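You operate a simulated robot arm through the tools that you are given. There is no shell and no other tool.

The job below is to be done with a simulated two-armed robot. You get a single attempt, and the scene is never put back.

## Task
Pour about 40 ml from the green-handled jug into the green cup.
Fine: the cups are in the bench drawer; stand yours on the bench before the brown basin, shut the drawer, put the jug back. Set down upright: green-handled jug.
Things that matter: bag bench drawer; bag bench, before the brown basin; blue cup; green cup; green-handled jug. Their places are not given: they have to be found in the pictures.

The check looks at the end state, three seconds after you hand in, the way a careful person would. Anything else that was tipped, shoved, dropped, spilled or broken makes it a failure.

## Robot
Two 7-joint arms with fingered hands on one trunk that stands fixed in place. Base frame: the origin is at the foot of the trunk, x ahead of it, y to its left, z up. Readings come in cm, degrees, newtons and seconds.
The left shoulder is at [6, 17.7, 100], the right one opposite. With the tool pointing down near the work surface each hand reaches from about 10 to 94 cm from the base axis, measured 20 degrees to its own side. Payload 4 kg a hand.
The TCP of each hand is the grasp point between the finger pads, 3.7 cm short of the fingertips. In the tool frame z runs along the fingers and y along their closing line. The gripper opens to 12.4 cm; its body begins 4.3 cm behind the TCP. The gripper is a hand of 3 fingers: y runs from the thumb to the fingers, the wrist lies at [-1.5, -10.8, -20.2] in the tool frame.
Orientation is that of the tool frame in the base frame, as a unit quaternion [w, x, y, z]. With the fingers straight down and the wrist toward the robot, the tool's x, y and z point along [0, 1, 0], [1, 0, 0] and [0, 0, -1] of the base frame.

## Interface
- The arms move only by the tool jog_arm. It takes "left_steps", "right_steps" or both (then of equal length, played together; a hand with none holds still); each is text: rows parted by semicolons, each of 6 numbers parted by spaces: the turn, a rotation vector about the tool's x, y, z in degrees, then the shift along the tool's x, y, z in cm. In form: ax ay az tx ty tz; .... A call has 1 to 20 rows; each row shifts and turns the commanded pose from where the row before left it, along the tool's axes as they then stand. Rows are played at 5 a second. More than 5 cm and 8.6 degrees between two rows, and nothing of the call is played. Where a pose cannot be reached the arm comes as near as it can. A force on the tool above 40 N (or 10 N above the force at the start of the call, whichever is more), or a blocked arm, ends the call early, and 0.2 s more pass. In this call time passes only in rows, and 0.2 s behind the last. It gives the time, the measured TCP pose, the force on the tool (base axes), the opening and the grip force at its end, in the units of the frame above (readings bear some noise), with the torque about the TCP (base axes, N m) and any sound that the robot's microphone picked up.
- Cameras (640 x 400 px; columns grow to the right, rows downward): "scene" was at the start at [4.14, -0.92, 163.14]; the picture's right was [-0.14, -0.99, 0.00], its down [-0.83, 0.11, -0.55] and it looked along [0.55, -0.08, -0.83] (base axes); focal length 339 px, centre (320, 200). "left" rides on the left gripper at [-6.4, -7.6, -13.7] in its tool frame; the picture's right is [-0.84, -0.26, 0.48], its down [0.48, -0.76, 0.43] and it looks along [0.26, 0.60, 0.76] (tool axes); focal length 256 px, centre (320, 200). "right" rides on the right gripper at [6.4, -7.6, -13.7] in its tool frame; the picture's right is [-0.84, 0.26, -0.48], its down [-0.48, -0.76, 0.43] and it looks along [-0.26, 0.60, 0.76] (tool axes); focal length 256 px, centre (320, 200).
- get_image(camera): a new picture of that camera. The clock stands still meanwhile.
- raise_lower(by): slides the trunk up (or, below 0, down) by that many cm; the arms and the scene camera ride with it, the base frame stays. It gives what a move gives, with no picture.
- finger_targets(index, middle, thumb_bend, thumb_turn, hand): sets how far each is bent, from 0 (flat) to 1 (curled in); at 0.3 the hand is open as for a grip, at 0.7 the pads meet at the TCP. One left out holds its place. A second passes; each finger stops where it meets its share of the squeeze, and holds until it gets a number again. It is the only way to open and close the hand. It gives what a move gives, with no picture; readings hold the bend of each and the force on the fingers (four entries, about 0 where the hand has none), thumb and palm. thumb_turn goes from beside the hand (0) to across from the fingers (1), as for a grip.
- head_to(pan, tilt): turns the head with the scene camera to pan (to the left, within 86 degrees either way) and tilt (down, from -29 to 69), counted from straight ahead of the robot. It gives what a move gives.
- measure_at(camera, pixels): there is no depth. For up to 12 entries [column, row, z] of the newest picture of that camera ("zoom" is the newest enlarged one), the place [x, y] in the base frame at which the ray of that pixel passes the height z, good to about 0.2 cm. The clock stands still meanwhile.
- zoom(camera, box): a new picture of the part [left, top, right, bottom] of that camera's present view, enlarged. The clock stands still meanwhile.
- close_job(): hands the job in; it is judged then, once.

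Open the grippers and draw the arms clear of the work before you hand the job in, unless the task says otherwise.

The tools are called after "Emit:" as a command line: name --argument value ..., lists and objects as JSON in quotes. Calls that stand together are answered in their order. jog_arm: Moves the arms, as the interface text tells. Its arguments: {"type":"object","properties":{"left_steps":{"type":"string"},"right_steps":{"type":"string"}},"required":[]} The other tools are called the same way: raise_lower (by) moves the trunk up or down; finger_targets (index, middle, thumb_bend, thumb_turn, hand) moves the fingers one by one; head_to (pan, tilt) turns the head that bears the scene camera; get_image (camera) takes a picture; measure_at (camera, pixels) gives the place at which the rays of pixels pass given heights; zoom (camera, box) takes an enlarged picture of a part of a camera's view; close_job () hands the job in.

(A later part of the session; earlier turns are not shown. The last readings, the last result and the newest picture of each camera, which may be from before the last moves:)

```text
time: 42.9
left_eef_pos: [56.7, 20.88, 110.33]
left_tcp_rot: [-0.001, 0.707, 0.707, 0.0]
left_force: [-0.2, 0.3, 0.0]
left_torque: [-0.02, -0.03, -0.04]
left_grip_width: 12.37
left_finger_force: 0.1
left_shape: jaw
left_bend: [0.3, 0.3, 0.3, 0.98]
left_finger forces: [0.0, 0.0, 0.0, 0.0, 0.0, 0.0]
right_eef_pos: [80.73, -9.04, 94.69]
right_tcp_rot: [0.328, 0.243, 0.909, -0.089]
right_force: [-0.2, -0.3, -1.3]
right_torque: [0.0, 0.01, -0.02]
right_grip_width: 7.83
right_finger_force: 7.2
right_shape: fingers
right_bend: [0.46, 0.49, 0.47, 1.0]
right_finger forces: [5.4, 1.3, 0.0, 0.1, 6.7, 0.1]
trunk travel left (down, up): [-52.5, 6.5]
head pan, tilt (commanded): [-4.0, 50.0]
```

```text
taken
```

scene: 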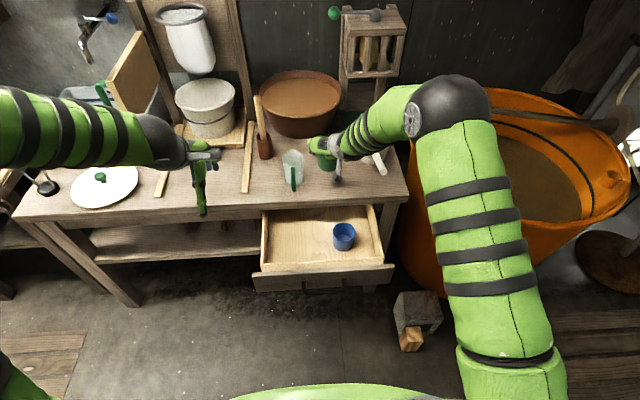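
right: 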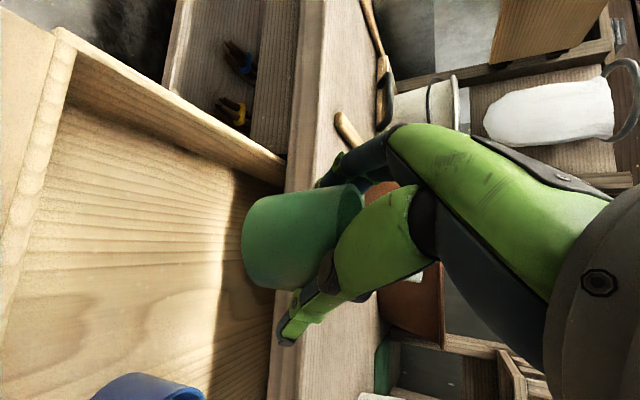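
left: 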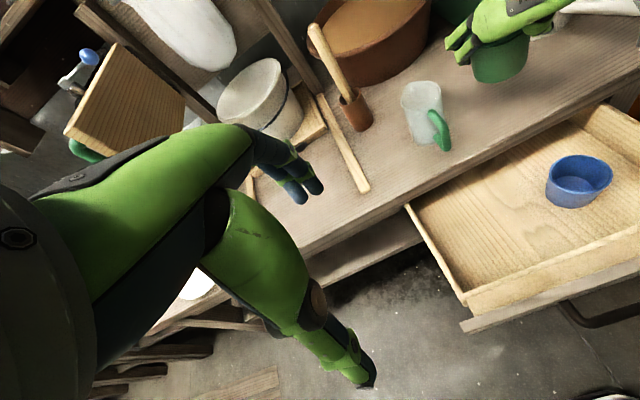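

I continue forward to about (92,−6.6) at the same height.

Emit:
jog_arm --right_steps "0 0 0 -1.68 1.96 1.41; 0 0 0 -1.68 1.96 1.41; 0 0 0 -1.68 1.96 1.41; 0 0 0 -1.68 1.96 1.41"

Emit:
get_image --camera "scene"

Emit:
get_image --camera "left"

Emit:
get_image --camera "right"

```text
time: 43.9
left_eef_pos: [56.85, 20.89, 110.31]
left_tcp_rot: [0.001, 0.707, 0.707, 0.0]
left_force: [-0.3, 0.0, -0.7]
left_torque: [0.0, 0.04, -0.03]
left_grip_width: 12.36
left_finger_force: 0.1
left_shape: jaw
left_bend: [0.3, 0.3, 0.3, 0.98]
left_finger forces: [0.0, 0.1, 0.0, 0.0, 0.0, 0.0]
right_eef_pos: [92.23, -6.66, 94.66]
right_tcp_rot: [0.329, 0.242, 0.908, -0.089]
right_force: [0.6, 0.0, -0.7]
right_torque: [0.0, 0.03, -0.04]
right_grip_width: 7.76
right_finger_force: 6.2
right_shape: fingers
right_bend: [0.46, 0.49, 0.47, 1.0]
right_finger forces: [5.4, 1.4, 0.0, 0.1, 6.4, 0.1]
trunk travel left (down, up): [-52.5, 6.5]
head pan, tilt (commanded): [-4.0, 50.0]
```

```text
taken
```

scene: 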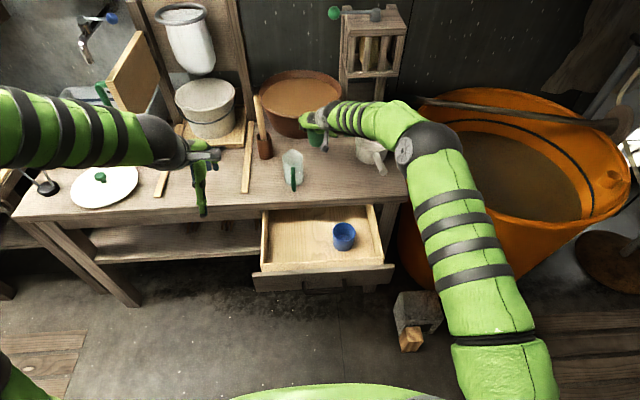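

```text
taken
```

left: 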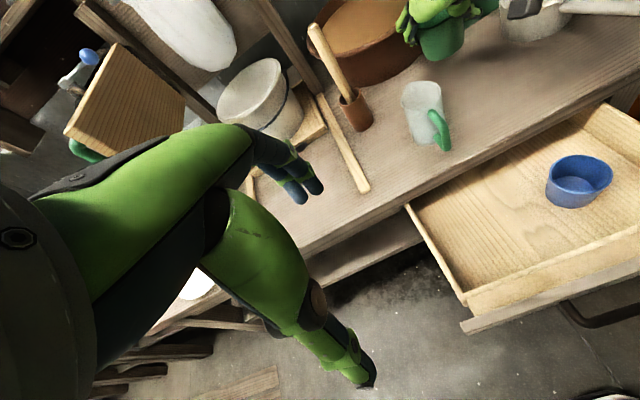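

```text
taken
```

right: 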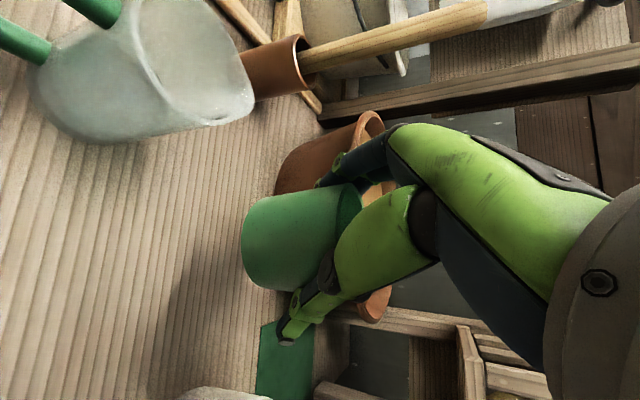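

The arm reached (92.2,−6.7,94.7) with the cup upright. I lower it 9 cm toward the bench (bench ≈79, cup base ≈4.8 below TCP).

Emit:
jog_arm --right_steps "0 0 0 1.45 0 1.72; 0 0 0 1.45 0 1.72; 0 0 0 1.45 0 1.72; 0 0 0 1.45 0 1.72"

Emit:
zoom --camera "scene" --box '[260, 80, 400, 200]'

Emit:
zoom --camera "left" --box '[380, 0, 560, 140]'

Emit:
get_image --camera "right"

```text
time: 44.9
left_eef_pos: [56.73, 20.82, 110.33]
left_tcp_rot: [0.0, 0.707, 0.707, 0.0]
left_force: [0.3, 0.2, 0.5]
left_torque: [0.0, 0.0, 0.01]
left_grip_width: 12.35
left_finger_force: 0.1
left_shape: jaw
left_bend: [0.3, 0.3, 0.3, 0.98]
left_finger forces: [0.1, 0.0, 0.1, 0.0, 0.0, 0.0]
right_eef_pos: [92.37, -6.68, 85.39]
right_tcp_rot: [0.329, 0.243, 0.908, -0.088]
right_force: [-0.5, -0.4, -1.0]
right_torque: [-0.03, 0.01, 0.04]
right_grip_width: 7.78
right_finger_force: 6.4
right_shape: fingers
right_bend: [0.46, 0.49, 0.47, 1.0]
right_finger forces: [5.2, 1.3, 0.0, 0.0, 6.4, 0.0]
trunk travel left (down, up): [-52.5, 6.5]
head pan, tilt (commanded): [-4.0, 50.0]
```

```text
3.33 times, centred on (330, 140) of scene
```

zoom: 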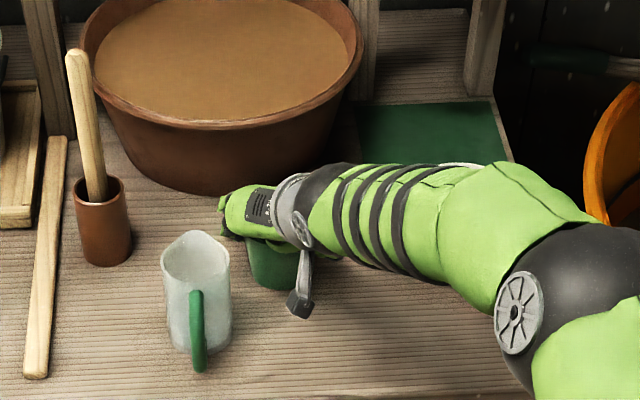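

```text
2.86 times, centred on (470, 70) of left
```

zoom: 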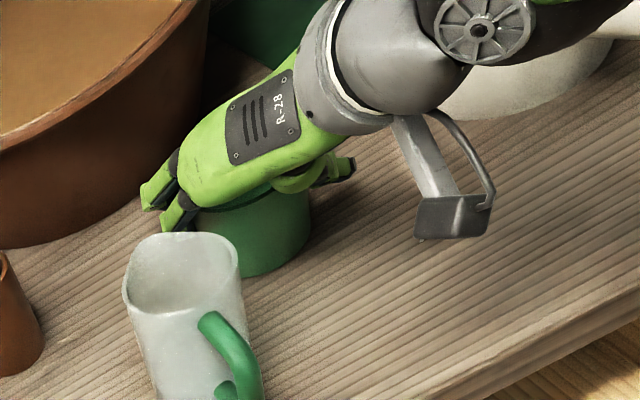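

```text
taken
```

right: 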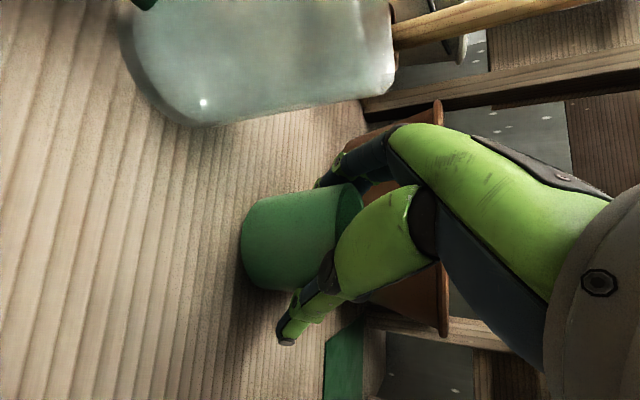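

The cup is low over the bench between basin and front edge, clear of the jug. I lower it in small steps, reading the force.

Emit:
jog_arm --right_steps "0 0 0 0.26 0 0.31; 0 0 0 0.26 0 0.31"

Emit:
jog_arm --right_steps "0 0 0 0.13 0 0.15; 0 0 0 0 0 0"

Emit:
jog_arm --right_steps "0 0 0 0.13 0 0.15; 0 0 0 0 0 0"

Emit:
zoom --camera "left" --box '[400, 0, 540, 110]'

```text
time: 45.5
left_eef_pos: [56.56, 20.79, 110.42]
left_tcp_rot: [-0.001, 0.707, 0.707, 0.001]
left_force: [-0.6, -0.4, 0.3]
left_torque: [-0.04, -0.01, -0.02]
left_grip_width: 12.35
left_finger_force: 0.1
left_shape: jaw
left_bend: [0.3, 0.3, 0.3, 0.98]
left_finger forces: [0.0, 0.1, 0.0, 0.1, 0.1, 0.0]
right_eef_pos: [92.34, -6.53, 85.1]
right_tcp_rot: [0.331, 0.242, 0.908, -0.088]
right_force: [-4.2, -1.6, 10.3]
right_torque: [0.22, -0.2, 0.02]
right_grip_width: 7.87
right_finger_force: 8.1
right_shape: fingers
right_bend: [0.46, 0.49, 0.46, 1.0]
right_finger forces: [5.3, 1.3, 0.0, 0.1, 10.2, 0.0]
trunk travel left (down, up): [-52.5, 6.5]
head pan, tilt (commanded): [-4.0, 50.0]
```

```text
time: 46.1
left_eef_pos: [56.62, 20.8, 110.42]
left_tcp_rot: [0.0, 0.707, 0.707, 0.001]
left_force: [0.9, 0.7, 0.4]
left_torque: [0.0, 0.01, -0.03]
left_grip_width: 12.36
left_finger_force: 0.0
left_shape: jaw
left_bend: [0.3, 0.3, 0.3, 0.98]
left_finger forces: [0.0, 0.0, 0.1, 0.1, 0.0, 0.0]
right_eef_pos: [92.22, -6.59, 84.87]
right_tcp_rot: [0.33, 0.242, 0.908, -0.088]
right_force: [-2.2, -2.6, 13.7]
right_torque: [0.24, -0.32, 0.0]
right_grip_width: 8.01
right_finger_force: 9.1
right_shape: fingers
right_bend: [0.46, 0.49, 0.46, 1.0]
right_finger forces: [6.2, 1.8, 0.0, 0.0, 11.6, 0.1]
trunk travel left (down, up): [-52.5, 6.5]
head pan, tilt (commanded): [-4.0, 50.0]
```

```text
time: 46.7
left_eef_pos: [56.48, 20.88, 110.35]
left_tcp_rot: [0.001, 0.707, 0.707, 0.001]
left_force: [0.1, -0.7, -0.2]
left_torque: [0.02, 0.0, 0.0]
left_grip_width: 12.36
left_finger_force: 0.1
left_shape: jaw
left_bend: [0.3, 0.3, 0.3, 0.98]
left_finger forces: [0.0, 0.0, 0.0, 0.1, 0.0, 0.1]
right_eef_pos: [92.19, -6.58, 84.62]
right_tcp_rot: [0.331, 0.242, 0.908, -0.088]
right_force: [-1.9, -0.4, 14.4]
right_torque: [0.28, -0.31, 0.03]
right_grip_width: 8.0
right_finger_force: 8.3
right_shape: fingers
right_bend: [0.45, 0.49, 0.46, 1.0]
right_finger forces: [6.0, 2.1, 0.1, 0.0, 9.5, 0.0]
trunk travel left (down, up): [-52.5, 6.5]
head pan, tilt (commanded): [-4.0, 50.0]
```

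```text
3.64 times, centred on (470, 55) of left
```

zoom: 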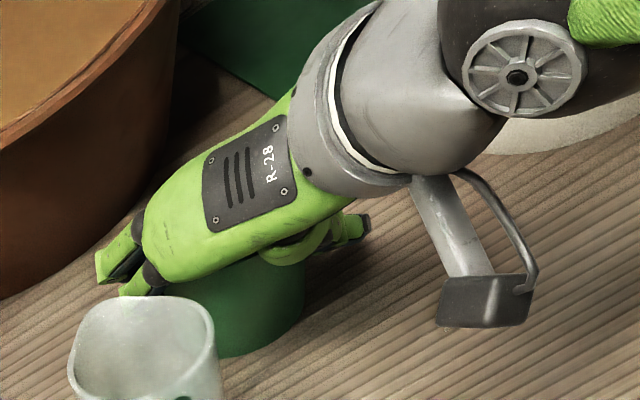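

The cup touched down at TCP z≈85.1 (bench ≈80.2). I relieve the pressing force by raising 0.4 cm, then open the fingers gently.

Emit:
jog_arm --right_steps "0 0 0 -0.13 0 -0.15; 0 0 0 -0.1 0 -0.13; 0 0 0 0 0 0"

Emit:
finger_targets --hand "right" --index 0.43 --middle 0.43 --thumb_bend 0.43

Emit:
get_image --camera "right"

Emit:
zoom --camera "left" --box '[400, 0, 540, 110]'

```text
time: 47.5
left_eef_pos: [56.8, 20.91, 110.32]
left_tcp_rot: [0.0, 0.707, 0.707, 0.0]
left_force: [0.7, 0.4, 1.7]
left_torque: [0.0, -0.01, -0.03]
left_grip_width: 12.36
left_finger_force: 0.0
left_shape: jaw
left_bend: [0.3, 0.3, 0.3, 0.98]
left_finger forces: [0.1, 0.0, 0.0, 0.0, 0.0, 0.1]
right_eef_pos: [92.22, -6.67, 84.79]
right_tcp_rot: [0.328, 0.243, 0.909, -0.089]
right_force: [0.1, 1.4, 4.0]
right_torque: [0.21, -0.22, -0.01]
right_grip_width: 7.97
right_finger_force: 8.6
right_shape: fingers
right_bend: [0.46, 0.49, 0.46, 1.0]
right_finger forces: [6.4, 2.1, 0.1, 0.0, 7.8, 0.0]
trunk travel left (down, up): [-52.5, 6.5]
head pan, tilt (commanded): [-4.0, 50.0]
```

```text
time: 48.5
left_eef_pos: [56.71, 20.78, 110.28]
left_tcp_rot: [0.0, 0.707, 0.707, 0.0]
left_force: [0.8, -1.8, 0.2]
left_torque: [-0.02, 0.04, -0.02]
left_grip_width: 12.34
left_finger_force: 0.0
left_shape: jaw
left_bend: [0.3, 0.3, 0.3, 0.98]
left_finger forces: [0.0, 0.0, 0.1, 0.0, 0.0, 0.0]
right_eef_pos: [92.09, -6.73, 84.85]
right_tcp_rot: [0.329, 0.242, 0.908, -0.089]
right_force: [0.2, -1.0, -0.1]
right_torque: [0.0, -0.05, 0.03]
right_grip_width: 8.39
right_finger_force: 0.2
right_shape: fingers
right_bend: [0.43, 0.43, 0.43, 0.99]
right_finger forces: [0.0, 0.0, 0.0, 0.0, 0.2, 0.0]
trunk travel left (down, up): [-52.5, 6.5]
head pan, tilt (commanded): [-4.0, 50.0]
```

```text
taken
```

right: 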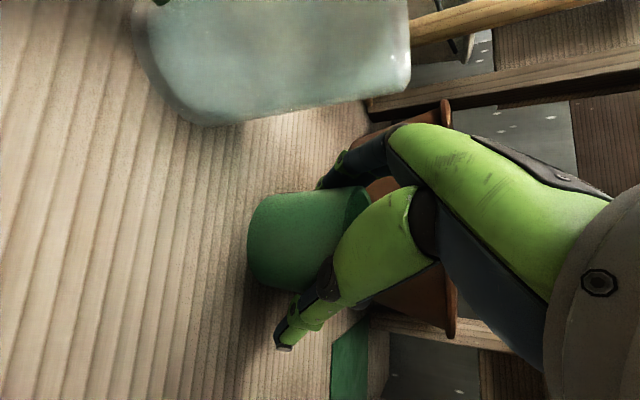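

```text
3.64 times, centred on (470, 55) of left
```

zoom: 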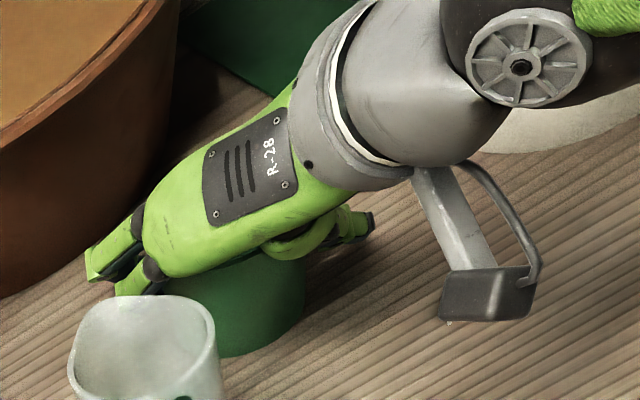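

The cup stands free with the fingers just clear. I open wider and go straight up.

Emit:
finger_targets --hand "right" --index 0.36 --middle 0.36 --thumb_bend 0.36

Emit:
jog_arm --right_steps "0 0 0 -0.64 0 -0.77; 0 0 0 -1.28 0 -1.53; 0 0 0 -1.6 0 -1.92; 0 0 0 -1.6 0 -1.92; 0 0 0 -1.6 0 -1.92; 0 0 0 -1.6 0 -1.92"

Emit:
get_image --camera "right"

Emit:
get_image --camera "scene"

```text
time: 49.5
left_eef_pos: [56.74, 20.85, 110.33]
left_tcp_rot: [0.0, 0.707, 0.707, -0.001]
left_force: [-0.4, -0.6, 0.2]
left_torque: [0.01, 0.0, -0.03]
left_grip_width: 12.33
left_finger_force: 0.1
left_shape: jaw
left_bend: [0.3, 0.3, 0.3, 0.98]
left_finger forces: [0.0, 0.0, 0.0, 0.0, 0.1, 0.0]
right_eef_pos: [92.29, -6.6, 84.84]
right_tcp_rot: [0.329, 0.242, 0.909, -0.089]
right_force: [-0.3, -0.3, 0.7]
right_torque: [-0.03, 0.01, -0.02]
right_grip_width: 10.51
right_finger_force: 0.1
right_shape: fingers
right_bend: [0.36, 0.36, 0.36, 0.98]
right_finger forces: [0.0, 0.1, 0.0, 0.1, 0.0, 0.0]
trunk travel left (down, up): [-52.5, 6.5]
head pan, tilt (commanded): [-4.0, 50.0]
```

```text
time: 50.9
left_eef_pos: [56.76, 20.85, 110.31]
left_tcp_rot: [0.0, 0.707, 0.707, -0.001]
left_force: [-0.7, -0.3, -0.2]
left_torque: [0.01, 0.01, -0.01]
left_grip_width: 12.34
left_finger_force: 0.1
left_shape: jaw
left_bend: [0.3, 0.3, 0.3, 0.98]
left_finger forces: [0.1, 0.0, 0.0, 0.1, 0.0, 0.0]
right_eef_pos: [92.25, -6.39, 97.92]
right_tcp_rot: [0.329, 0.242, 0.908, -0.089]
right_force: [0.2, -0.2, -0.3]
right_torque: [0.02, 0.0, 0.0]
right_grip_width: 10.51
right_finger_force: 0.0
right_shape: fingers
right_bend: [0.36, 0.36, 0.36, 0.98]
right_finger forces: [0.1, 0.0, 0.1, 0.1, 0.0, 0.0]
trunk travel left (down, up): [-52.5, 6.5]
head pan, tilt (commanded): [-4.0, 50.0]
```

```text
taken
```

right: 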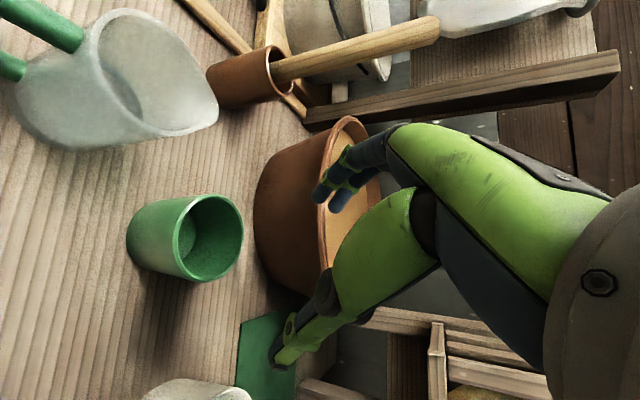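

```text
taken
```

scene: 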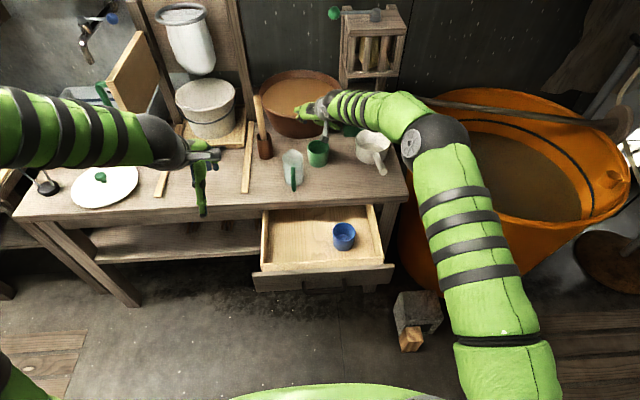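

The green cup stands upright at scene (318,152), in front of the basin. Next I bring the right hand back, first up and to the right away from the jug, then toward the robot.

Emit:
jog_arm --right_steps "0 0 0 -0.79 -3.6 -1.3; 0 0 0 -0.79 -3.6 -1.3; 0 0 0 -0.79 -3.6 -1.3; 0 0 0 2.97 -2 -1.85; 0 0 0 2.97 -2 -1.85; 0 0 0 2.97 -2 -1.85; 0 0 0 2.97 -2 -1.85; 0 0 0 2.97 -2 -1.85; 0 0 0 2.97 -2 -1.85; 0 0 0 2.97 -2 -1.85"

Emit:
zoom --camera "scene" --box '[260, 80, 400, 200]'

Emit:
zoom --camera "left" --box '[380, 0, 560, 160]'

```text
time: 53.1
left_eef_pos: [56.76, 20.83, 110.4]
left_tcp_rot: [0.0, 0.706, 0.708, 0.0]
left_force: [0.3, 0.7, -1.2]
left_torque: [-0.02, -0.01, -0.01]
left_grip_width: 12.34
left_finger_force: 0.0
left_shape: jaw
left_bend: [0.3, 0.3, 0.3, 0.98]
left_finger forces: [0.0, 0.0, 0.0, 0.0, 0.0, 0.0]
right_eef_pos: [58.12, -15.55, 99.07]
right_tcp_rot: [0.329, 0.241, 0.909, -0.089]
right_force: [-0.3, -0.4, 0.4]
right_torque: [-0.03, 0.02, 0.0]
right_grip_width: 10.53
right_finger_force: 0.2
right_shape: fingers
right_bend: [0.36, 0.36, 0.36, 0.98]
right_finger forces: [0.0, 0.1, 0.0, 0.0, 0.0, 0.1]
trunk travel left (down, up): [-52.5, 6.5]
head pan, tilt (commanded): [-4.0, 50.0]
```

```text
3.33 times, centred on (330, 140) of scene
```

zoom: 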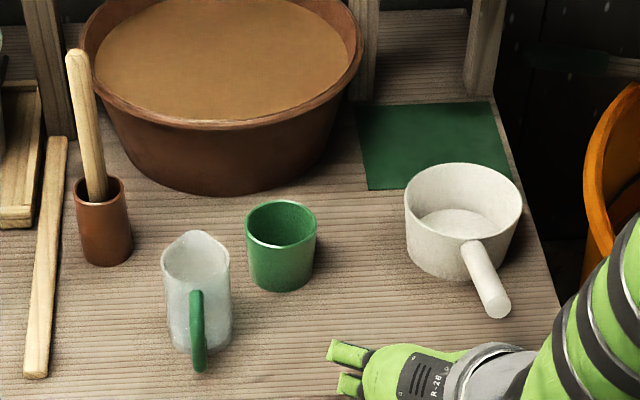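

```text
2.50 times, centred on (470, 80) of left
```

zoom: 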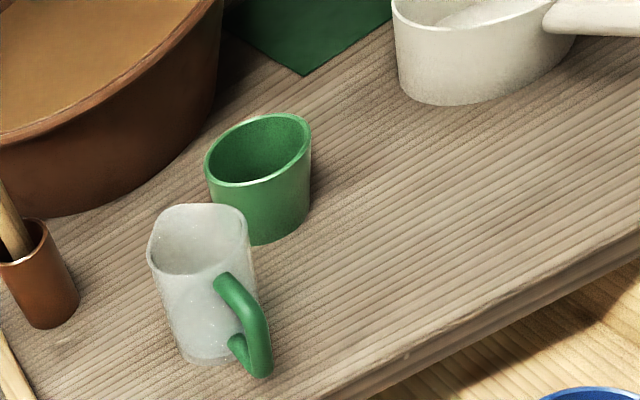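

The cup stands between basin and bench edge, to the right of the jug. Now I reorient the right hand to fingers-forward for closing the drawer.

Emit:
jog_arm --right_steps "-4.82 0 -5.75 0 0 0; -4.82 0 -5.75 0 0 0; -4.82 0 -5.75 0 0 0; -4.82 0 -5.75 0 0 0; 0 -8.4 0 0 0 0; 0 -8.4 0 0 0 0; 0 -8.3 0 0 0 0; 0 -8.3 0 0 0 0; 0 -8.3 0 0 0 0; 0 -8.3 0 0 0 0"

Emit:
jog_arm --right_steps "0 0 8.2 0 0 0; 0 0 8.2 0 0 0; 0 0 8.2 0 0 0; 0 0 8.2 0 0 0; 0 0 8.2 0 0 0; 0 0 8.2 0 0 0; 0 0 8.2 0 0 0; 0 0 8.2 0 0 0; 0 0 8.2 0 0 0; 0 0 8.2 0 0 0; 0 0 8 0 0 0"

Emit:
get_image --camera "scene"

```text
time: 55.3
left_eef_pos: [56.82, 20.85, 110.2]
left_tcp_rot: [0.0, 0.707, 0.707, 0.0]
left_force: [0.5, -0.3, -0.5]
left_torque: [0.02, 0.0, 0.01]
left_grip_width: 12.38
left_finger_force: 0.0
left_shape: jaw
left_bend: [0.3, 0.3, 0.3, 0.98]
left_finger forces: [0.1, 0.0, 0.0, 0.0, 0.0, 0.0]
right_eef_pos: [58.25, -15.65, 99.07]
right_tcp_rot: [0.707, -0.001, 0.707, 0.0]
right_force: [0.2, -0.6, 0.9]
right_torque: [-0.04, -0.04, -0.01]
right_grip_width: 10.52
right_finger_force: 0.0
right_shape: fingers
right_bend: [0.36, 0.36, 0.36, 0.98]
right_finger forces: [0.0, 0.1, 0.1, 0.1, 0.1, 0.0]
trunk travel left (down, up): [-52.5, 6.5]
head pan, tilt (commanded): [-4.0, 50.0]
```

```text
time: 57.7
left_eef_pos: [56.78, 20.8, 110.38]
left_tcp_rot: [0.0, 0.708, 0.707, 0.0]
left_force: [0.1, 0.1, -0.5]
left_torque: [0.03, -0.01, 0.04]
left_grip_width: 12.34
left_finger_force: 0.0
left_shape: jaw
left_bend: [0.3, 0.3, 0.3, 0.98]
left_finger forces: [0.0, 0.0, 0.1, 0.1, 0.0, 0.1]
right_eef_pos: [58.26, -15.7, 99.11]
right_tcp_rot: [0.498, 0.501, 0.502, 0.499]
right_force: [-0.1, -0.6, -0.6]
right_torque: [-0.03, -0.02, -0.02]
right_grip_width: 10.55
right_finger_force: 0.0
right_shape: fingers
right_bend: [0.36, 0.36, 0.36, 0.98]
right_finger forces: [0.1, 0.0, 0.1, 0.0, 0.0, 0.0]
trunk travel left (down, up): [-52.5, 6.5]
head pan, tilt (commanded): [-4.0, 50.0]
```

```text
taken
```

scene: 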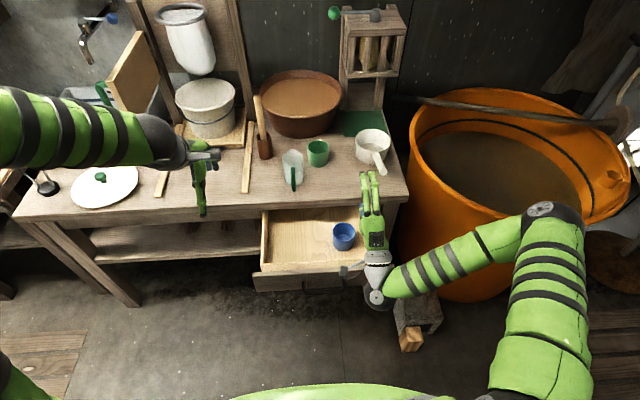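

Orientation is right at (58.3,−15.7,99). I close the fingers to a fist, lower the trunk 6 cm and pull the hand back toward the robot so it can come down in front of the drawer.

Emit:
finger_targets --hand "right" --index 0.7 --middle 0.7 --thumb_bend 0.7

Emit:
raise_lower --by -7

Emit:
jog_arm --right_steps "0 0 0 0.6 0 -3.2; 0 0 0 0.6 0 -3.2; 0 0 0 0.6 0 -3.2; 0 0 0 0.6 -0.5 -3.2; 0 0 0 0.6 -1 -3.2"

Emit:
get_image --camera "scene"

```text
time: 58.7
left_eef_pos: [56.74, 20.85, 110.34]
left_tcp_rot: [0.001, 0.707, 0.707, 0.0]
left_force: [0.4, 0.1, 0.3]
left_torque: [0.02, -0.01, -0.02]
left_grip_width: 12.38
left_finger_force: 0.1
left_shape: jaw
left_bend: [0.3, 0.3, 0.3, 0.98]
left_finger forces: [0.1, 0.0, 0.0, 0.0, 0.1, 0.1]
right_eef_pos: [58.14, -15.71, 99.04]
right_tcp_rot: [0.499, 0.499, 0.502, 0.5]
right_force: [0.1, -0.7, -0.3]
right_torque: [-0.02, -0.01, 0.04]
right_grip_width: 0.2
right_finger_force: 0.0
right_shape: fingers
right_bend: [0.7, 0.7, 0.7, 1.0]
right_finger forces: [0.1, 0.0, 0.0, 0.0, 0.0, 0.0]
trunk travel left (down, up): [-52.5, 6.5]
head pan, tilt (commanded): [-4.0, 50.0]
```

```text
time: 59.8
left_eef_pos: [56.67, 20.91, 103.32]
left_tcp_rot: [-0.001, 0.707, 0.707, -0.001]
left_force: [-0.6, -0.6, 0.3]
left_torque: [0.01, -0.03, -0.03]
left_grip_width: 12.34
left_finger_force: 0.1
left_shape: jaw
left_bend: [0.3, 0.3, 0.3, 0.98]
left_finger forces: [0.0, 0.1, 0.1, 0.1, 0.0, 0.0]
right_eef_pos: [58.34, -15.78, 91.9]
right_tcp_rot: [0.498, 0.499, 0.502, 0.5]
right_force: [0.7, 0.0, 0.6]
right_torque: [-0.01, 0.02, 0.02]
right_grip_width: 0.21
right_finger_force: 0.1
right_shape: fingers
right_bend: [0.7, 0.7, 0.7, 1.0]
right_finger forces: [0.0, 0.1, 0.0, 0.0, 0.1, 0.0]
trunk travel left (down, up): [-45.5, 13.5]
head pan, tilt (commanded): [-4.0, 50.0]
```

```text
time: 61.0
left_eef_pos: [56.67, 20.76, 103.36]
left_tcp_rot: [0.0, 0.707, 0.707, 0.0]
left_force: [0.7, -0.4, 0.7]
left_torque: [0.03, 0.0, 0.02]
left_grip_width: 12.38
left_finger_force: 0.1
left_shape: jaw
left_bend: [0.3, 0.3, 0.3, 0.98]
left_finger forces: [0.1, 0.1, 0.0, 0.1, 0.0, 0.0]
right_eef_pos: [42.29, -12.68, 90.68]
right_tcp_rot: [0.499, 0.499, 0.502, 0.5]
right_force: [-0.2, 0.0, 0.1]
right_torque: [-0.01, 0.0, 0.03]
right_grip_width: 0.2
right_finger_force: 0.0
right_shape: fingers
right_bend: [0.7, 0.7, 0.7, 1.0]
right_finger forces: [0.0, 0.0, 0.0, 0.0, 0.0, 0.0]
trunk travel left (down, up): [-45.5, 13.5]
head pan, tilt (commanded): [-4.0, 50.0]
```

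```text
taken
```

scene: 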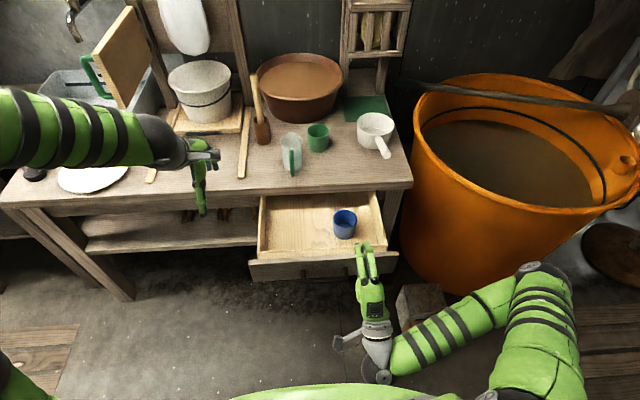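

The hand is in front of the drawer. I lower the trunk 5 cm more, open to the narrow straddle, and come down to the bar height at the pose where I released it.

Emit:
raise_lower --by -5

Emit:
finger_targets --hand "right" --index 0.53 --middle 0.53 --thumb_bend 0.53

Emit:
jog_arm --right_steps "0 0 0 1.9 -3.9 -0.3; 0 0 0 1.9 -3.9 -0.3; 0 0 0 1.9 -4 -0.3; 0 0 0 1.9 -4.1 -0.3"

Emit:
zoom --camera "scene" --box '[230, 180, 400, 320]'

Emit:
get_image --camera "right"

```text
time: 61.9
left_eef_pos: [56.8, 20.8, 98.41]
left_tcp_rot: [-0.001, 0.707, 0.707, 0.0]
left_force: [-0.4, 0.0, 0.3]
left_torque: [0.03, -0.01, 0.02]
left_grip_width: 12.36
left_finger_force: 0.1
left_shape: jaw
left_bend: [0.3, 0.3, 0.3, 0.98]
left_finger forces: [0.0, 0.1, 0.0, 0.0, 0.0, 0.1]
right_eef_pos: [42.31, -12.72, 85.57]
right_tcp_rot: [0.499, 0.5, 0.501, 0.499]
right_force: [0.0, -0.2, -0.2]
right_torque: [0.0, 0.0, 0.0]
right_grip_width: 0.18
right_finger_force: 0.0
right_shape: fingers
right_bend: [0.7, 0.7, 0.7, 1.0]
right_finger forces: [0.1, 0.0, 0.0, 0.0, 0.1, 0.0]
trunk travel left (down, up): [-40.5, 18.5]
head pan, tilt (commanded): [-4.0, 50.0]
```

```text
time: 62.9
left_eef_pos: [56.88, 20.8, 98.36]
left_tcp_rot: [0.0, 0.707, 0.707, 0.0]
left_force: [0.4, -1.1, 0.2]
left_torque: [0.0, -0.01, 0.01]
left_grip_width: 12.35
left_finger_force: 0.0
left_shape: jaw
left_bend: [0.3, 0.3, 0.3, 0.98]
left_finger forces: [0.0, 0.0, 0.0, 0.0, 0.1, 0.0]
right_eef_pos: [42.35, -12.68, 85.55]
right_tcp_rot: [0.499, 0.5, 0.502, 0.499]
right_force: [0.4, -0.4, -0.6]
right_torque: [-0.02, 0.02, 0.02]
right_grip_width: 5.26
right_finger_force: 0.0
right_shape: fingers
right_bend: [0.53, 0.53, 0.53, 1.0]
right_finger forces: [0.0, 0.0, 0.0, 0.0, 0.0, 0.1]
trunk travel left (down, up): [-40.5, 18.5]
head pan, tilt (commanded): [-4.0, 50.0]
```

```text
time: 63.9
left_eef_pos: [56.71, 20.9, 98.35]
left_tcp_rot: [0.001, 0.708, 0.706, 0.001]
left_force: [0.1, 0.1, 0.3]
left_torque: [0.02, -0.03, 0.02]
left_grip_width: 12.37
left_finger_force: 0.1
left_shape: jaw
left_bend: [0.3, 0.3, 0.3, 0.98]
left_finger forces: [0.0, 0.0, 0.1, 0.0, 0.0, 0.0]
right_eef_pos: [41.15, -5.15, 69.54]
right_tcp_rot: [0.499, 0.499, 0.502, 0.5]
right_force: [-0.3, 0.2, 0.1]
right_torque: [-0.03, -0.01, -0.04]
right_grip_width: 5.26
right_finger_force: 0.0
right_shape: fingers
right_bend: [0.53, 0.53, 0.53, 1.0]
right_finger forces: [0.1, 0.1, 0.0, 0.0, 0.0, 0.0]
trunk travel left (down, up): [-40.5, 18.5]
head pan, tilt (commanded): [-4.0, 50.0]
```

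```text
2.86 times, centred on (315, 250) of scene
```

zoom: 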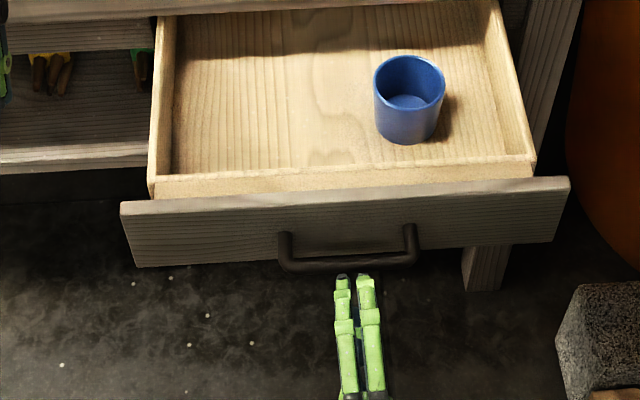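

```text
taken
```

right: 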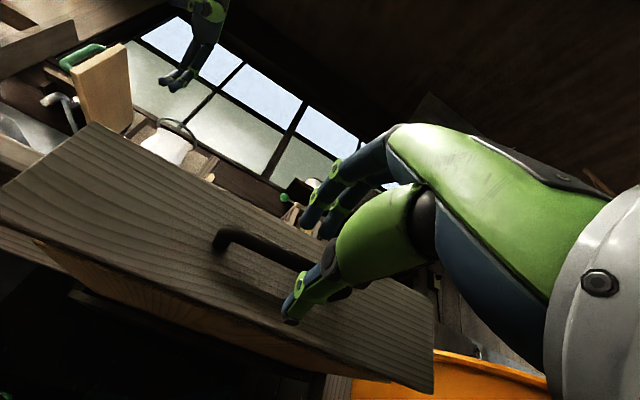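

Same pose as at release. I go forward 5.4 cm over the bar and grip it again.

Emit:
jog_arm --right_steps "0 0 0 0 0 2.7; 0 0 0 0 0 2.7"

Emit:
finger_targets --hand "right" --index 0.74 --middle 0.74 --thumb_bend 0.68

Emit:
jog_arm --right_steps "0 0 0 0 0 0.3; 0 0 0 0 0 0.6; 0 0 0 0 0 0.8; 0 0 0 0 0 0.9; 0 0 0 0 0 0.9; 0 0 0 0 0 0.9; 0 0 0 0 0 0.9; 0 0 0 0 0 0.9; 0 0 0 0 0 0.9; 0 0 0 0 0 0.9; 0 0 0 0 0 0.8; 0 0 0 0 0 0.5; 0 0 0 0 0 0.3"

Emit:
get_image --camera "scene"

```text
time: 64.5
left_eef_pos: [56.71, 20.82, 98.24]
left_tcp_rot: [0.0, 0.707, 0.707, 0.0]
left_force: [-0.2, 0.8, -0.9]
left_torque: [-0.02, 0.02, 0.02]
left_grip_width: 12.36
left_finger_force: 0.0
left_shape: jaw
left_bend: [0.3, 0.3, 0.3, 0.98]
left_finger forces: [0.0, 0.1, 0.0, 0.1, 0.1, 0.0]
right_eef_pos: [46.51, -5.28, 69.64]
right_tcp_rot: [0.5, 0.5, 0.5, 0.5]
right_force: [-0.5, 0.2, -0.2]
right_torque: [0.01, 0.04, 0.0]
right_grip_width: 5.29
right_finger_force: 0.2
right_shape: fingers
right_bend: [0.53, 0.53, 0.53, 1.0]
right_finger forces: [0.0, 0.1, 0.0, 0.0, 0.1, 0.0]
trunk travel left (down, up): [-40.5, 18.5]
head pan, tilt (commanded): [-4.0, 50.0]
```

```text
time: 65.5
left_eef_pos: [56.69, 20.9, 98.37]
left_tcp_rot: [0.0, 0.707, 0.708, 0.001]
left_force: [-0.2, -0.6, 0.1]
left_torque: [-0.04, 0.01, 0.02]
left_grip_width: 12.34
left_finger_force: 0.1
left_shape: jaw
left_bend: [0.3, 0.3, 0.3, 0.98]
left_finger forces: [0.0, 0.0, 0.1, 0.2, 0.1, 0.0]
right_eef_pos: [46.44, -5.21, 69.64]
right_tcp_rot: [0.499, 0.5, 0.502, 0.499]
right_force: [0.1, 0.4, 4.0]
right_torque: [0.01, -0.09, 0.04]
right_grip_width: 0.73
right_finger_force: 10.2
right_shape: fingers
right_bend: [0.73, 0.73, 0.67, 1.0]
right_finger forces: [8.1, 3.9, 0.0, 0.0, 7.8, 0.1]
trunk travel left (down, up): [-40.5, 18.5]
head pan, tilt (commanded): [-4.0, 50.0]
```

```text
time: 68.3
left_eef_pos: [56.69, 20.72, 98.27]
left_tcp_rot: [-0.001, 0.707, 0.707, 0.0]
left_force: [-0.6, -0.2, 0.6]
left_torque: [-0.05, -0.02, 0.01]
left_grip_width: 12.37
left_finger_force: 0.1
left_shape: jaw
left_bend: [0.3, 0.3, 0.3, 0.98]
left_finger forces: [0.1, 0.1, 0.1, 0.0, 0.1, 0.0]
right_eef_pos: [56.1, -5.06, 69.64]
right_tcp_rot: [0.5, 0.5, 0.501, 0.499]
right_force: [0.2, -3.0, 3.4]
right_torque: [0.08, -0.05, 0.0]
right_grip_width: 0.68
right_finger_force: 7.2
right_shape: fingers
right_bend: [0.73, 0.73, 0.67, 1.0]
right_finger forces: [6.0, 2.7, 0.0, 0.0, 6.0, 0.0]
trunk travel left (down, up): [-40.5, 18.5]
head pan, tilt (commanded): [-4.0, 50.0]
```

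```text
taken
```

scene: 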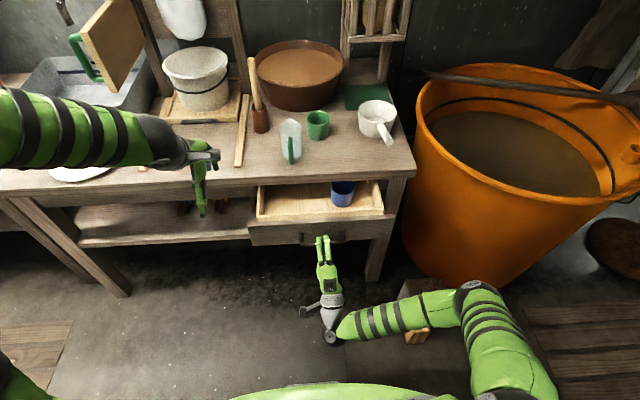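

The drawer is going in smoothly with the blue cup upright. I push on, slowing near the end.

Emit:
jog_arm --right_steps "0 0 0 0 0 0.4; 0 0 0 0 0 0.7; 0 0 0 0 0 0.9; 0 0 0 0 0 1; 0 0 0 0 0 1; 0 0 0 0 0 1; 0 0 0 0 0 1; 0 0 0 0 0 1; 0 0 0 0 0 1; 0 0 0 0 0 1; 0 0 0 0 0 1; 0 0 0 0 0 1; 0 0 0 0 0 1; 0 0 0 0 0 1; 0 0 0 0 0 0.8; 0 0 0 0 0 0.6; 0 0 0 0 0 0.4; 0 0 0 0 0 0.3"

Emit:
zoom --camera "left" --box '[400, 40, 600, 200]'

```text
time: 72.1
left_eef_pos: [56.69, 20.88, 98.39]
left_tcp_rot: [0.0, 0.708, 0.707, 0.001]
left_force: [0.2, 1.1, -0.4]
left_torque: [-0.01, -0.02, -0.01]
left_grip_width: 12.36
left_finger_force: 0.1
left_shape: jaw
left_bend: [0.3, 0.3, 0.3, 0.98]
left_finger forces: [0.0, 0.1, 0.0, 0.1, 0.0, 0.0]
right_eef_pos: [71.16, -5.04, 69.53]
right_tcp_rot: [0.5, 0.5, 0.501, 0.499]
right_force: [-0.1, 0.6, -0.6]
right_torque: [0.02, -0.01, -0.04]
right_grip_width: 0.5
right_finger_force: 4.1
right_shape: fingers
right_bend: [0.73, 0.74, 0.67, 1.0]
right_finger forces: [4.4, 0.1, 0.1, 0.1, 4.2, 0.0]
trunk travel left (down, up): [-40.5, 18.5]
head pan, tilt (commanded): [-4.0, 50.0]
```

```text
2.50 times, centred on (500, 120) of left
```

zoom: 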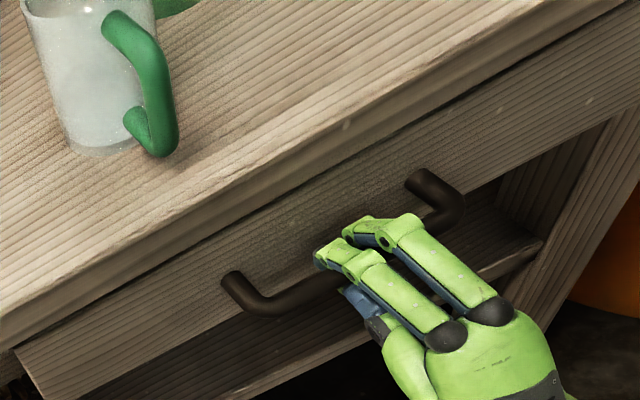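

Nearly closed (TCP x=71.2). I push the rest in small steps until the stop is felt.

Emit:
jog_arm --right_steps "0 0 0 0 0 0.3; 0 0 0 0 0 0.3; 0 0 0 0 0 0.3; 0 0 0 0 0 0.3; 0 0 0 0 0 0.2"

Emit:
zoom --camera "left" --box '[400, 40, 600, 200]'

```text
time: 73.3
left_eef_pos: [56.7, 20.78, 98.23]
left_tcp_rot: [0.0, 0.708, 0.707, -0.001]
left_force: [0.3, 0.3, 0.3]
left_torque: [-0.01, -0.02, 0.02]
left_grip_width: 12.36
left_finger_force: 0.0
left_shape: jaw
left_bend: [0.3, 0.3, 0.3, 0.98]
left_finger forces: [0.0, 0.0, 0.1, 0.0, 0.0, 0.0]
right_eef_pos: [72.66, -4.84, 69.52]
right_tcp_rot: [0.499, 0.499, 0.502, 0.5]
right_force: [-0.5, -1.3, -0.7]
right_torque: [0.02, 0.0, -0.06]
right_grip_width: 0.47
right_finger_force: 4.1
right_shape: fingers
right_bend: [0.73, 0.74, 0.67, 1.0]
right_finger forces: [4.3, 0.0, 0.1, 0.1, 4.0, 0.0]
trunk travel left (down, up): [-40.5, 18.5]
head pan, tilt (commanded): [-4.0, 50.0]
```

```text
2.50 times, centred on (500, 120) of left
```

zoom: 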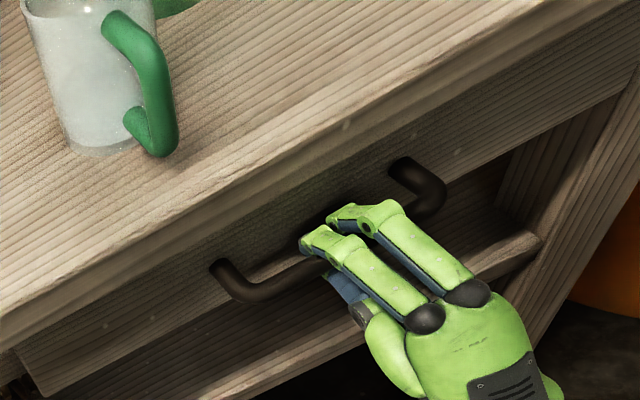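

Comparing with the picture before opening (pull root at left px (530,104), now (534,107)), about 1 cm is still open. I push on in small steps.

Emit:
jog_arm --right_steps "0 0 0 0 0 0.3; 0 0 0 0 0 0.3; 0 0 0 0 0 0.25; 0 0 0 0 0 0.2"

Emit:
zoom --camera "left" --box '[430, 80, 570, 180]'

```text
time: 74.3
left_eef_pos: [56.75, 20.86, 98.53]
left_tcp_rot: [0.001, 0.708, 0.707, -0.001]
left_force: [0.0, -0.2, -0.2]
left_torque: [0.01, -0.01, -0.01]
left_grip_width: 12.37
left_finger_force: 0.1
left_shape: jaw
left_bend: [0.3, 0.3, 0.3, 0.98]
left_finger forces: [0.0, 0.1, 0.0, 0.0, 0.0, 0.1]
right_eef_pos: [73.43, -4.82, 69.5]
right_tcp_rot: [0.498, 0.5, 0.502, 0.499]
right_force: [-16.8, 0.0, -1.7]
right_torque: [0.02, 0.18, -0.01]
right_grip_width: 0.43
right_finger_force: 10.8
right_shape: fingers
right_bend: [0.74, 0.74, 0.67, 1.0]
right_finger forces: [1.4, 0.0, 0.0, 0.0, 19.9, 0.0]
trunk travel left (down, up): [-40.5, 18.5]
head pan, tilt (commanded): [-4.0, 50.0]
```

```text
4.00 times, centred on (500, 130) of left
```

zoom: 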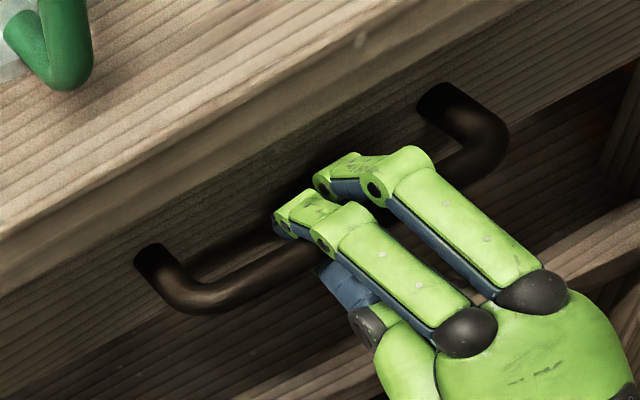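

The pull is back exactly where it was at the start and the stop pushes with −17 N: the drawer is shut. I open the fingers and back straight out.

Emit:
finger_targets --hand "right" --index 0.53 --middle 0.53 --thumb_bend 0.53

Emit:
jog_arm --right_steps "0 0 0 0 0 -1; 0 0 0 0 0 -2; 0 0 0 0 0 -3; 0 0 0 0 0 -3; 0 0 0 0 0 -3; 0 0 0 0 0 -3"

Emit:
get_image --camera "scene"

Emit:
zoom --camera "left" --box '[380, 0, 580, 180]'

```text
time: 74.6
left_eef_pos: [56.58, 20.79, 98.43]
left_tcp_rot: [-0.001, 0.708, 0.706, 0.0]
left_force: [-0.2, -0.6, -0.1]
left_torque: [0.04, 0.0, 0.0]
left_grip_width: 12.41
left_finger_force: 0.0
left_shape: jaw
left_bend: [0.3, 0.3, 0.3, 0.98]
left_finger forces: [0.0, 0.0, 0.1, 0.1, 0.0, 0.0]
right_eef_pos: [73.23, -4.72, 69.5]
right_tcp_rot: [0.498, 0.498, 0.501, 0.503]
right_force: [-27.5, -3.0, 2.4]
right_torque: [0.05, -0.66, -0.08]
right_grip_width: 4.59
right_finger_force: 14.0
right_shape: fingers
right_bend: [0.54, 0.53, 0.53, 1.0]
right_finger forces: [16.3, 7.2, 0.1, 0.1, 4.4, 0.0]
trunk travel left (down, up): [-40.5, 18.5]
head pan, tilt (commanded): [-4.0, 50.0]
stopped (right hand): the force on the tool passed its limit at 50 N (the readings are from after the stop); the commanded pose is now the measured one
```

```text
time: 76.0
left_eef_pos: [56.61, 20.78, 98.4]
left_tcp_rot: [0.001, 0.707, 0.707, 0.0]
left_force: [0.0, 0.2, -0.1]
left_torque: [0.01, -0.01, 0.02]
left_grip_width: 12.39
left_finger_force: 0.1
left_shape: jaw
left_bend: [0.3, 0.3, 0.3, 0.98]
left_finger forces: [0.0, 0.0, 0.1, 0.0, 0.0, 0.1]
right_eef_pos: [58.4, -4.98, 69.69]
right_tcp_rot: [0.498, 0.498, 0.502, 0.503]
right_force: [0.2, 0.4, -0.2]
right_torque: [-0.03, 0.05, 0.0]
right_grip_width: 5.22
right_finger_force: 0.0
right_shape: fingers
right_bend: [0.53, 0.53, 0.53, 1.0]
right_finger forces: [0.0, 0.0, 0.0, 0.0, 0.0, 0.1]
trunk travel left (down, up): [-40.5, 18.5]
head pan, tilt (commanded): [-4.0, 50.0]
```

```text
taken
```

scene: 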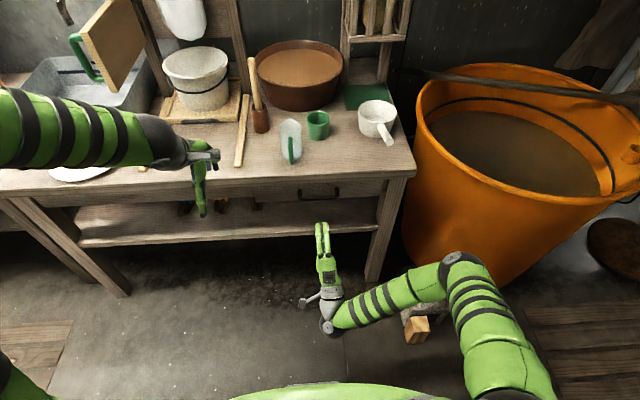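

```text
2.22 times, centred on (480, 90) of left
```

zoom: 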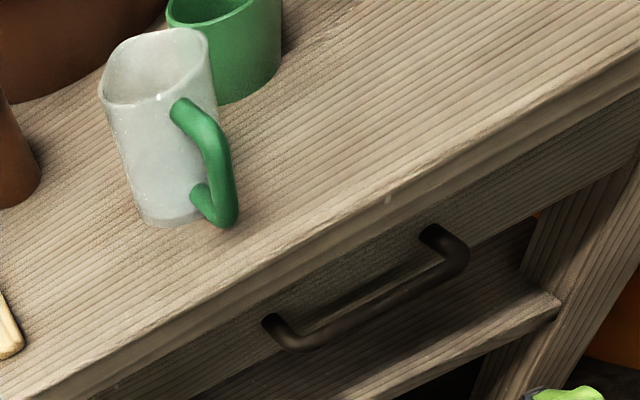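

The drawer is shut and cup and jug are undisturbed. I raise the trunk again and take the right hand off to the right, pointing it down to serve as a viewing camera.

Emit:
raise_lower --by 12

Emit:
jog_arm --right_steps "0 0 0 -3.5 2.5 0; 0 0 0 -3.5 2.5 0; 0 0 0 -3.5 2.5 0; 0 0 0 -3.5 3 0; 0 0 0 -3.5 3 0; 0 0 0 -2.5 3 0; 8.2 0 0 0 0 0; 8.2 0 0 0 0 0; 8.2 0 0 0 0 0; 8.2 0 0 0 0 0; 8.2 0 0 0 0 0; 8.2 0 0 0 0 0; 8.2 0 0 0 0 0; 8.2 0 0 0 0 0; 8.2 0 0 0 0 0; 8.2 0 0 0 0 0; 8 0 0 0 0 0"

Emit:
get_image --camera "right"

Emit:
get_image --camera "scene"

```text
time: 77.5
left_eef_pos: [56.73, 20.8, 110.28]
left_tcp_rot: [0.0, 0.707, 0.707, 0.0]
left_force: [0.3, 0.1, -0.5]
left_torque: [-0.03, 0.02, 0.01]
left_grip_width: 12.36
left_finger_force: 0.0
left_shape: jaw
left_bend: [0.3, 0.3, 0.3, 0.98]
left_finger forces: [0.1, 0.0, 0.0, 0.0, 0.0, 0.0]
right_eef_pos: [58.35, -4.94, 81.62]
right_tcp_rot: [0.497, 0.498, 0.502, 0.503]
right_force: [0.3, 0.1, 0.4]
right_torque: [-0.02, -0.01, 0.02]
right_grip_width: 5.23
right_finger_force: 0.1
right_shape: fingers
right_bend: [0.53, 0.53, 0.53, 1.0]
right_finger forces: [0.1, 0.0, 0.0, 0.1, 0.0, 0.1]
trunk travel left (down, up): [-52.5, 6.5]
head pan, tilt (commanded): [-4.0, 50.0]
```

```text
time: 81.1
left_eef_pos: [56.76, 20.89, 110.32]
left_tcp_rot: [0.0, 0.706, 0.708, 0.0]
left_force: [1.2, 1.1, -0.4]
left_torque: [0.0, -0.02, 0.01]
left_grip_width: 12.37
left_finger_force: 0.1
left_shape: jaw
left_bend: [0.3, 0.3, 0.3, 0.98]
left_finger forces: [0.1, 0.0, 0.0, 0.0, 0.0, 0.0]
right_eef_pos: [58.52, -25.0, 98.12]
right_tcp_rot: [0.0, 0.704, 0.71, 0.0]
right_force: [-0.5, -0.3, -0.1]
right_torque: [0.02, -0.02, -0.01]
right_grip_width: 5.26
right_finger_force: 0.0
right_shape: fingers
right_bend: [0.53, 0.53, 0.53, 1.0]
right_finger forces: [0.0, 0.0, 0.1, 0.1, 0.0, 0.0]
trunk travel left (down, up): [-52.5, 6.5]
head pan, tilt (commanded): [-4.0, 50.0]
```

```text
taken
```

right: 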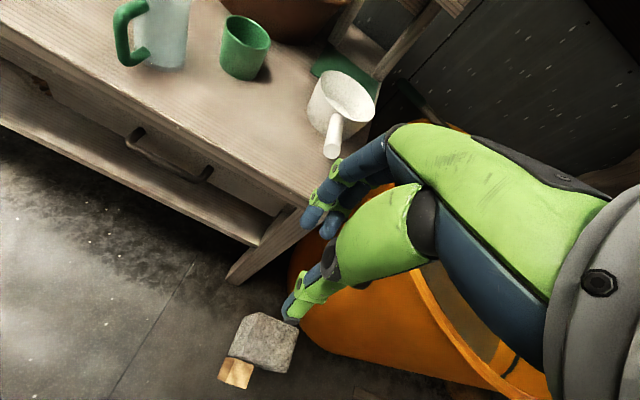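

```text
taken
```

scene: 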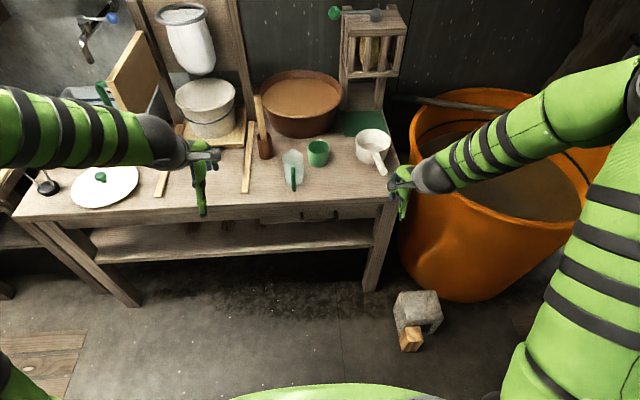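

I yaw the right hand 30° to the left so its camera covers cup and jug better.

Emit:
jog_arm --right_steps "0 0 -7.5 0 0 0; 0 0 -7.5 0 0 0; 0 0 -7.5 0 0 0; 0 0 -7.5 0 0 0"

Emit:
get_image --camera "right"

Emit:
zoom --camera "left" --box '[380, 60, 480, 160]'

```text
time: 82.1
left_eef_pos: [56.79, 20.79, 110.37]
left_tcp_rot: [0.0, 0.707, 0.707, 0.0]
left_force: [-0.7, 0.6, -0.4]
left_torque: [0.01, -0.01, 0.0]
left_grip_width: 12.35
left_finger_force: 0.1
left_shape: jaw
left_bend: [0.3, 0.3, 0.3, 0.98]
left_finger forces: [0.0, 0.1, 0.0, 0.0, 0.0, 0.1]
right_eef_pos: [58.48, -25.16, 98.04]
right_tcp_rot: [0.0, 0.496, 0.868, 0.001]
right_force: [-0.3, 0.0, 0.2]
right_torque: [-0.01, 0.02, 0.02]
right_grip_width: 5.24
right_finger_force: 0.2
right_shape: fingers
right_bend: [0.53, 0.53, 0.53, 1.0]
right_finger forces: [0.0, 0.0, 0.1, 0.0, 0.1, 0.0]
trunk travel left (down, up): [-52.5, 6.5]
head pan, tilt (commanded): [-4.0, 50.0]
```

```text
taken
```

right: 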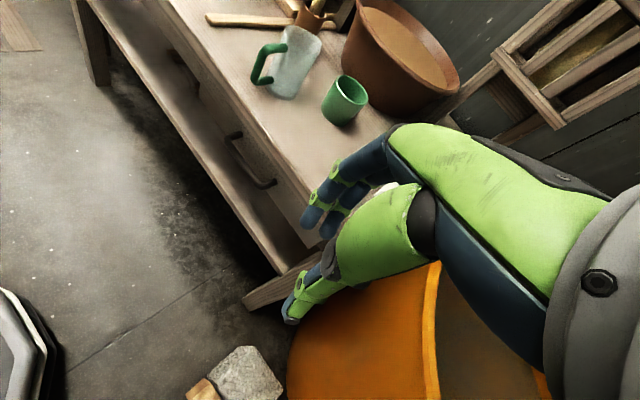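

```text
4.00 times, centred on (430, 110) of left
```

zoom: 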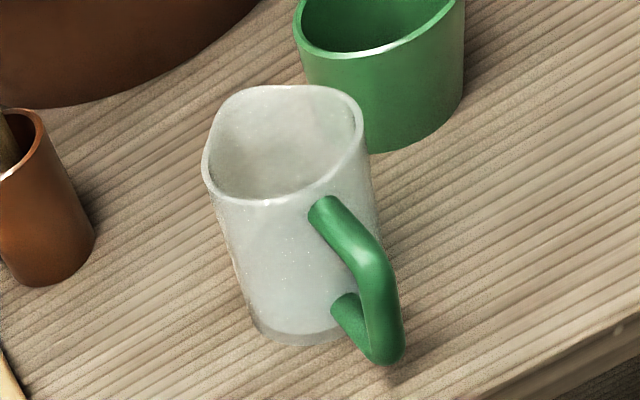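

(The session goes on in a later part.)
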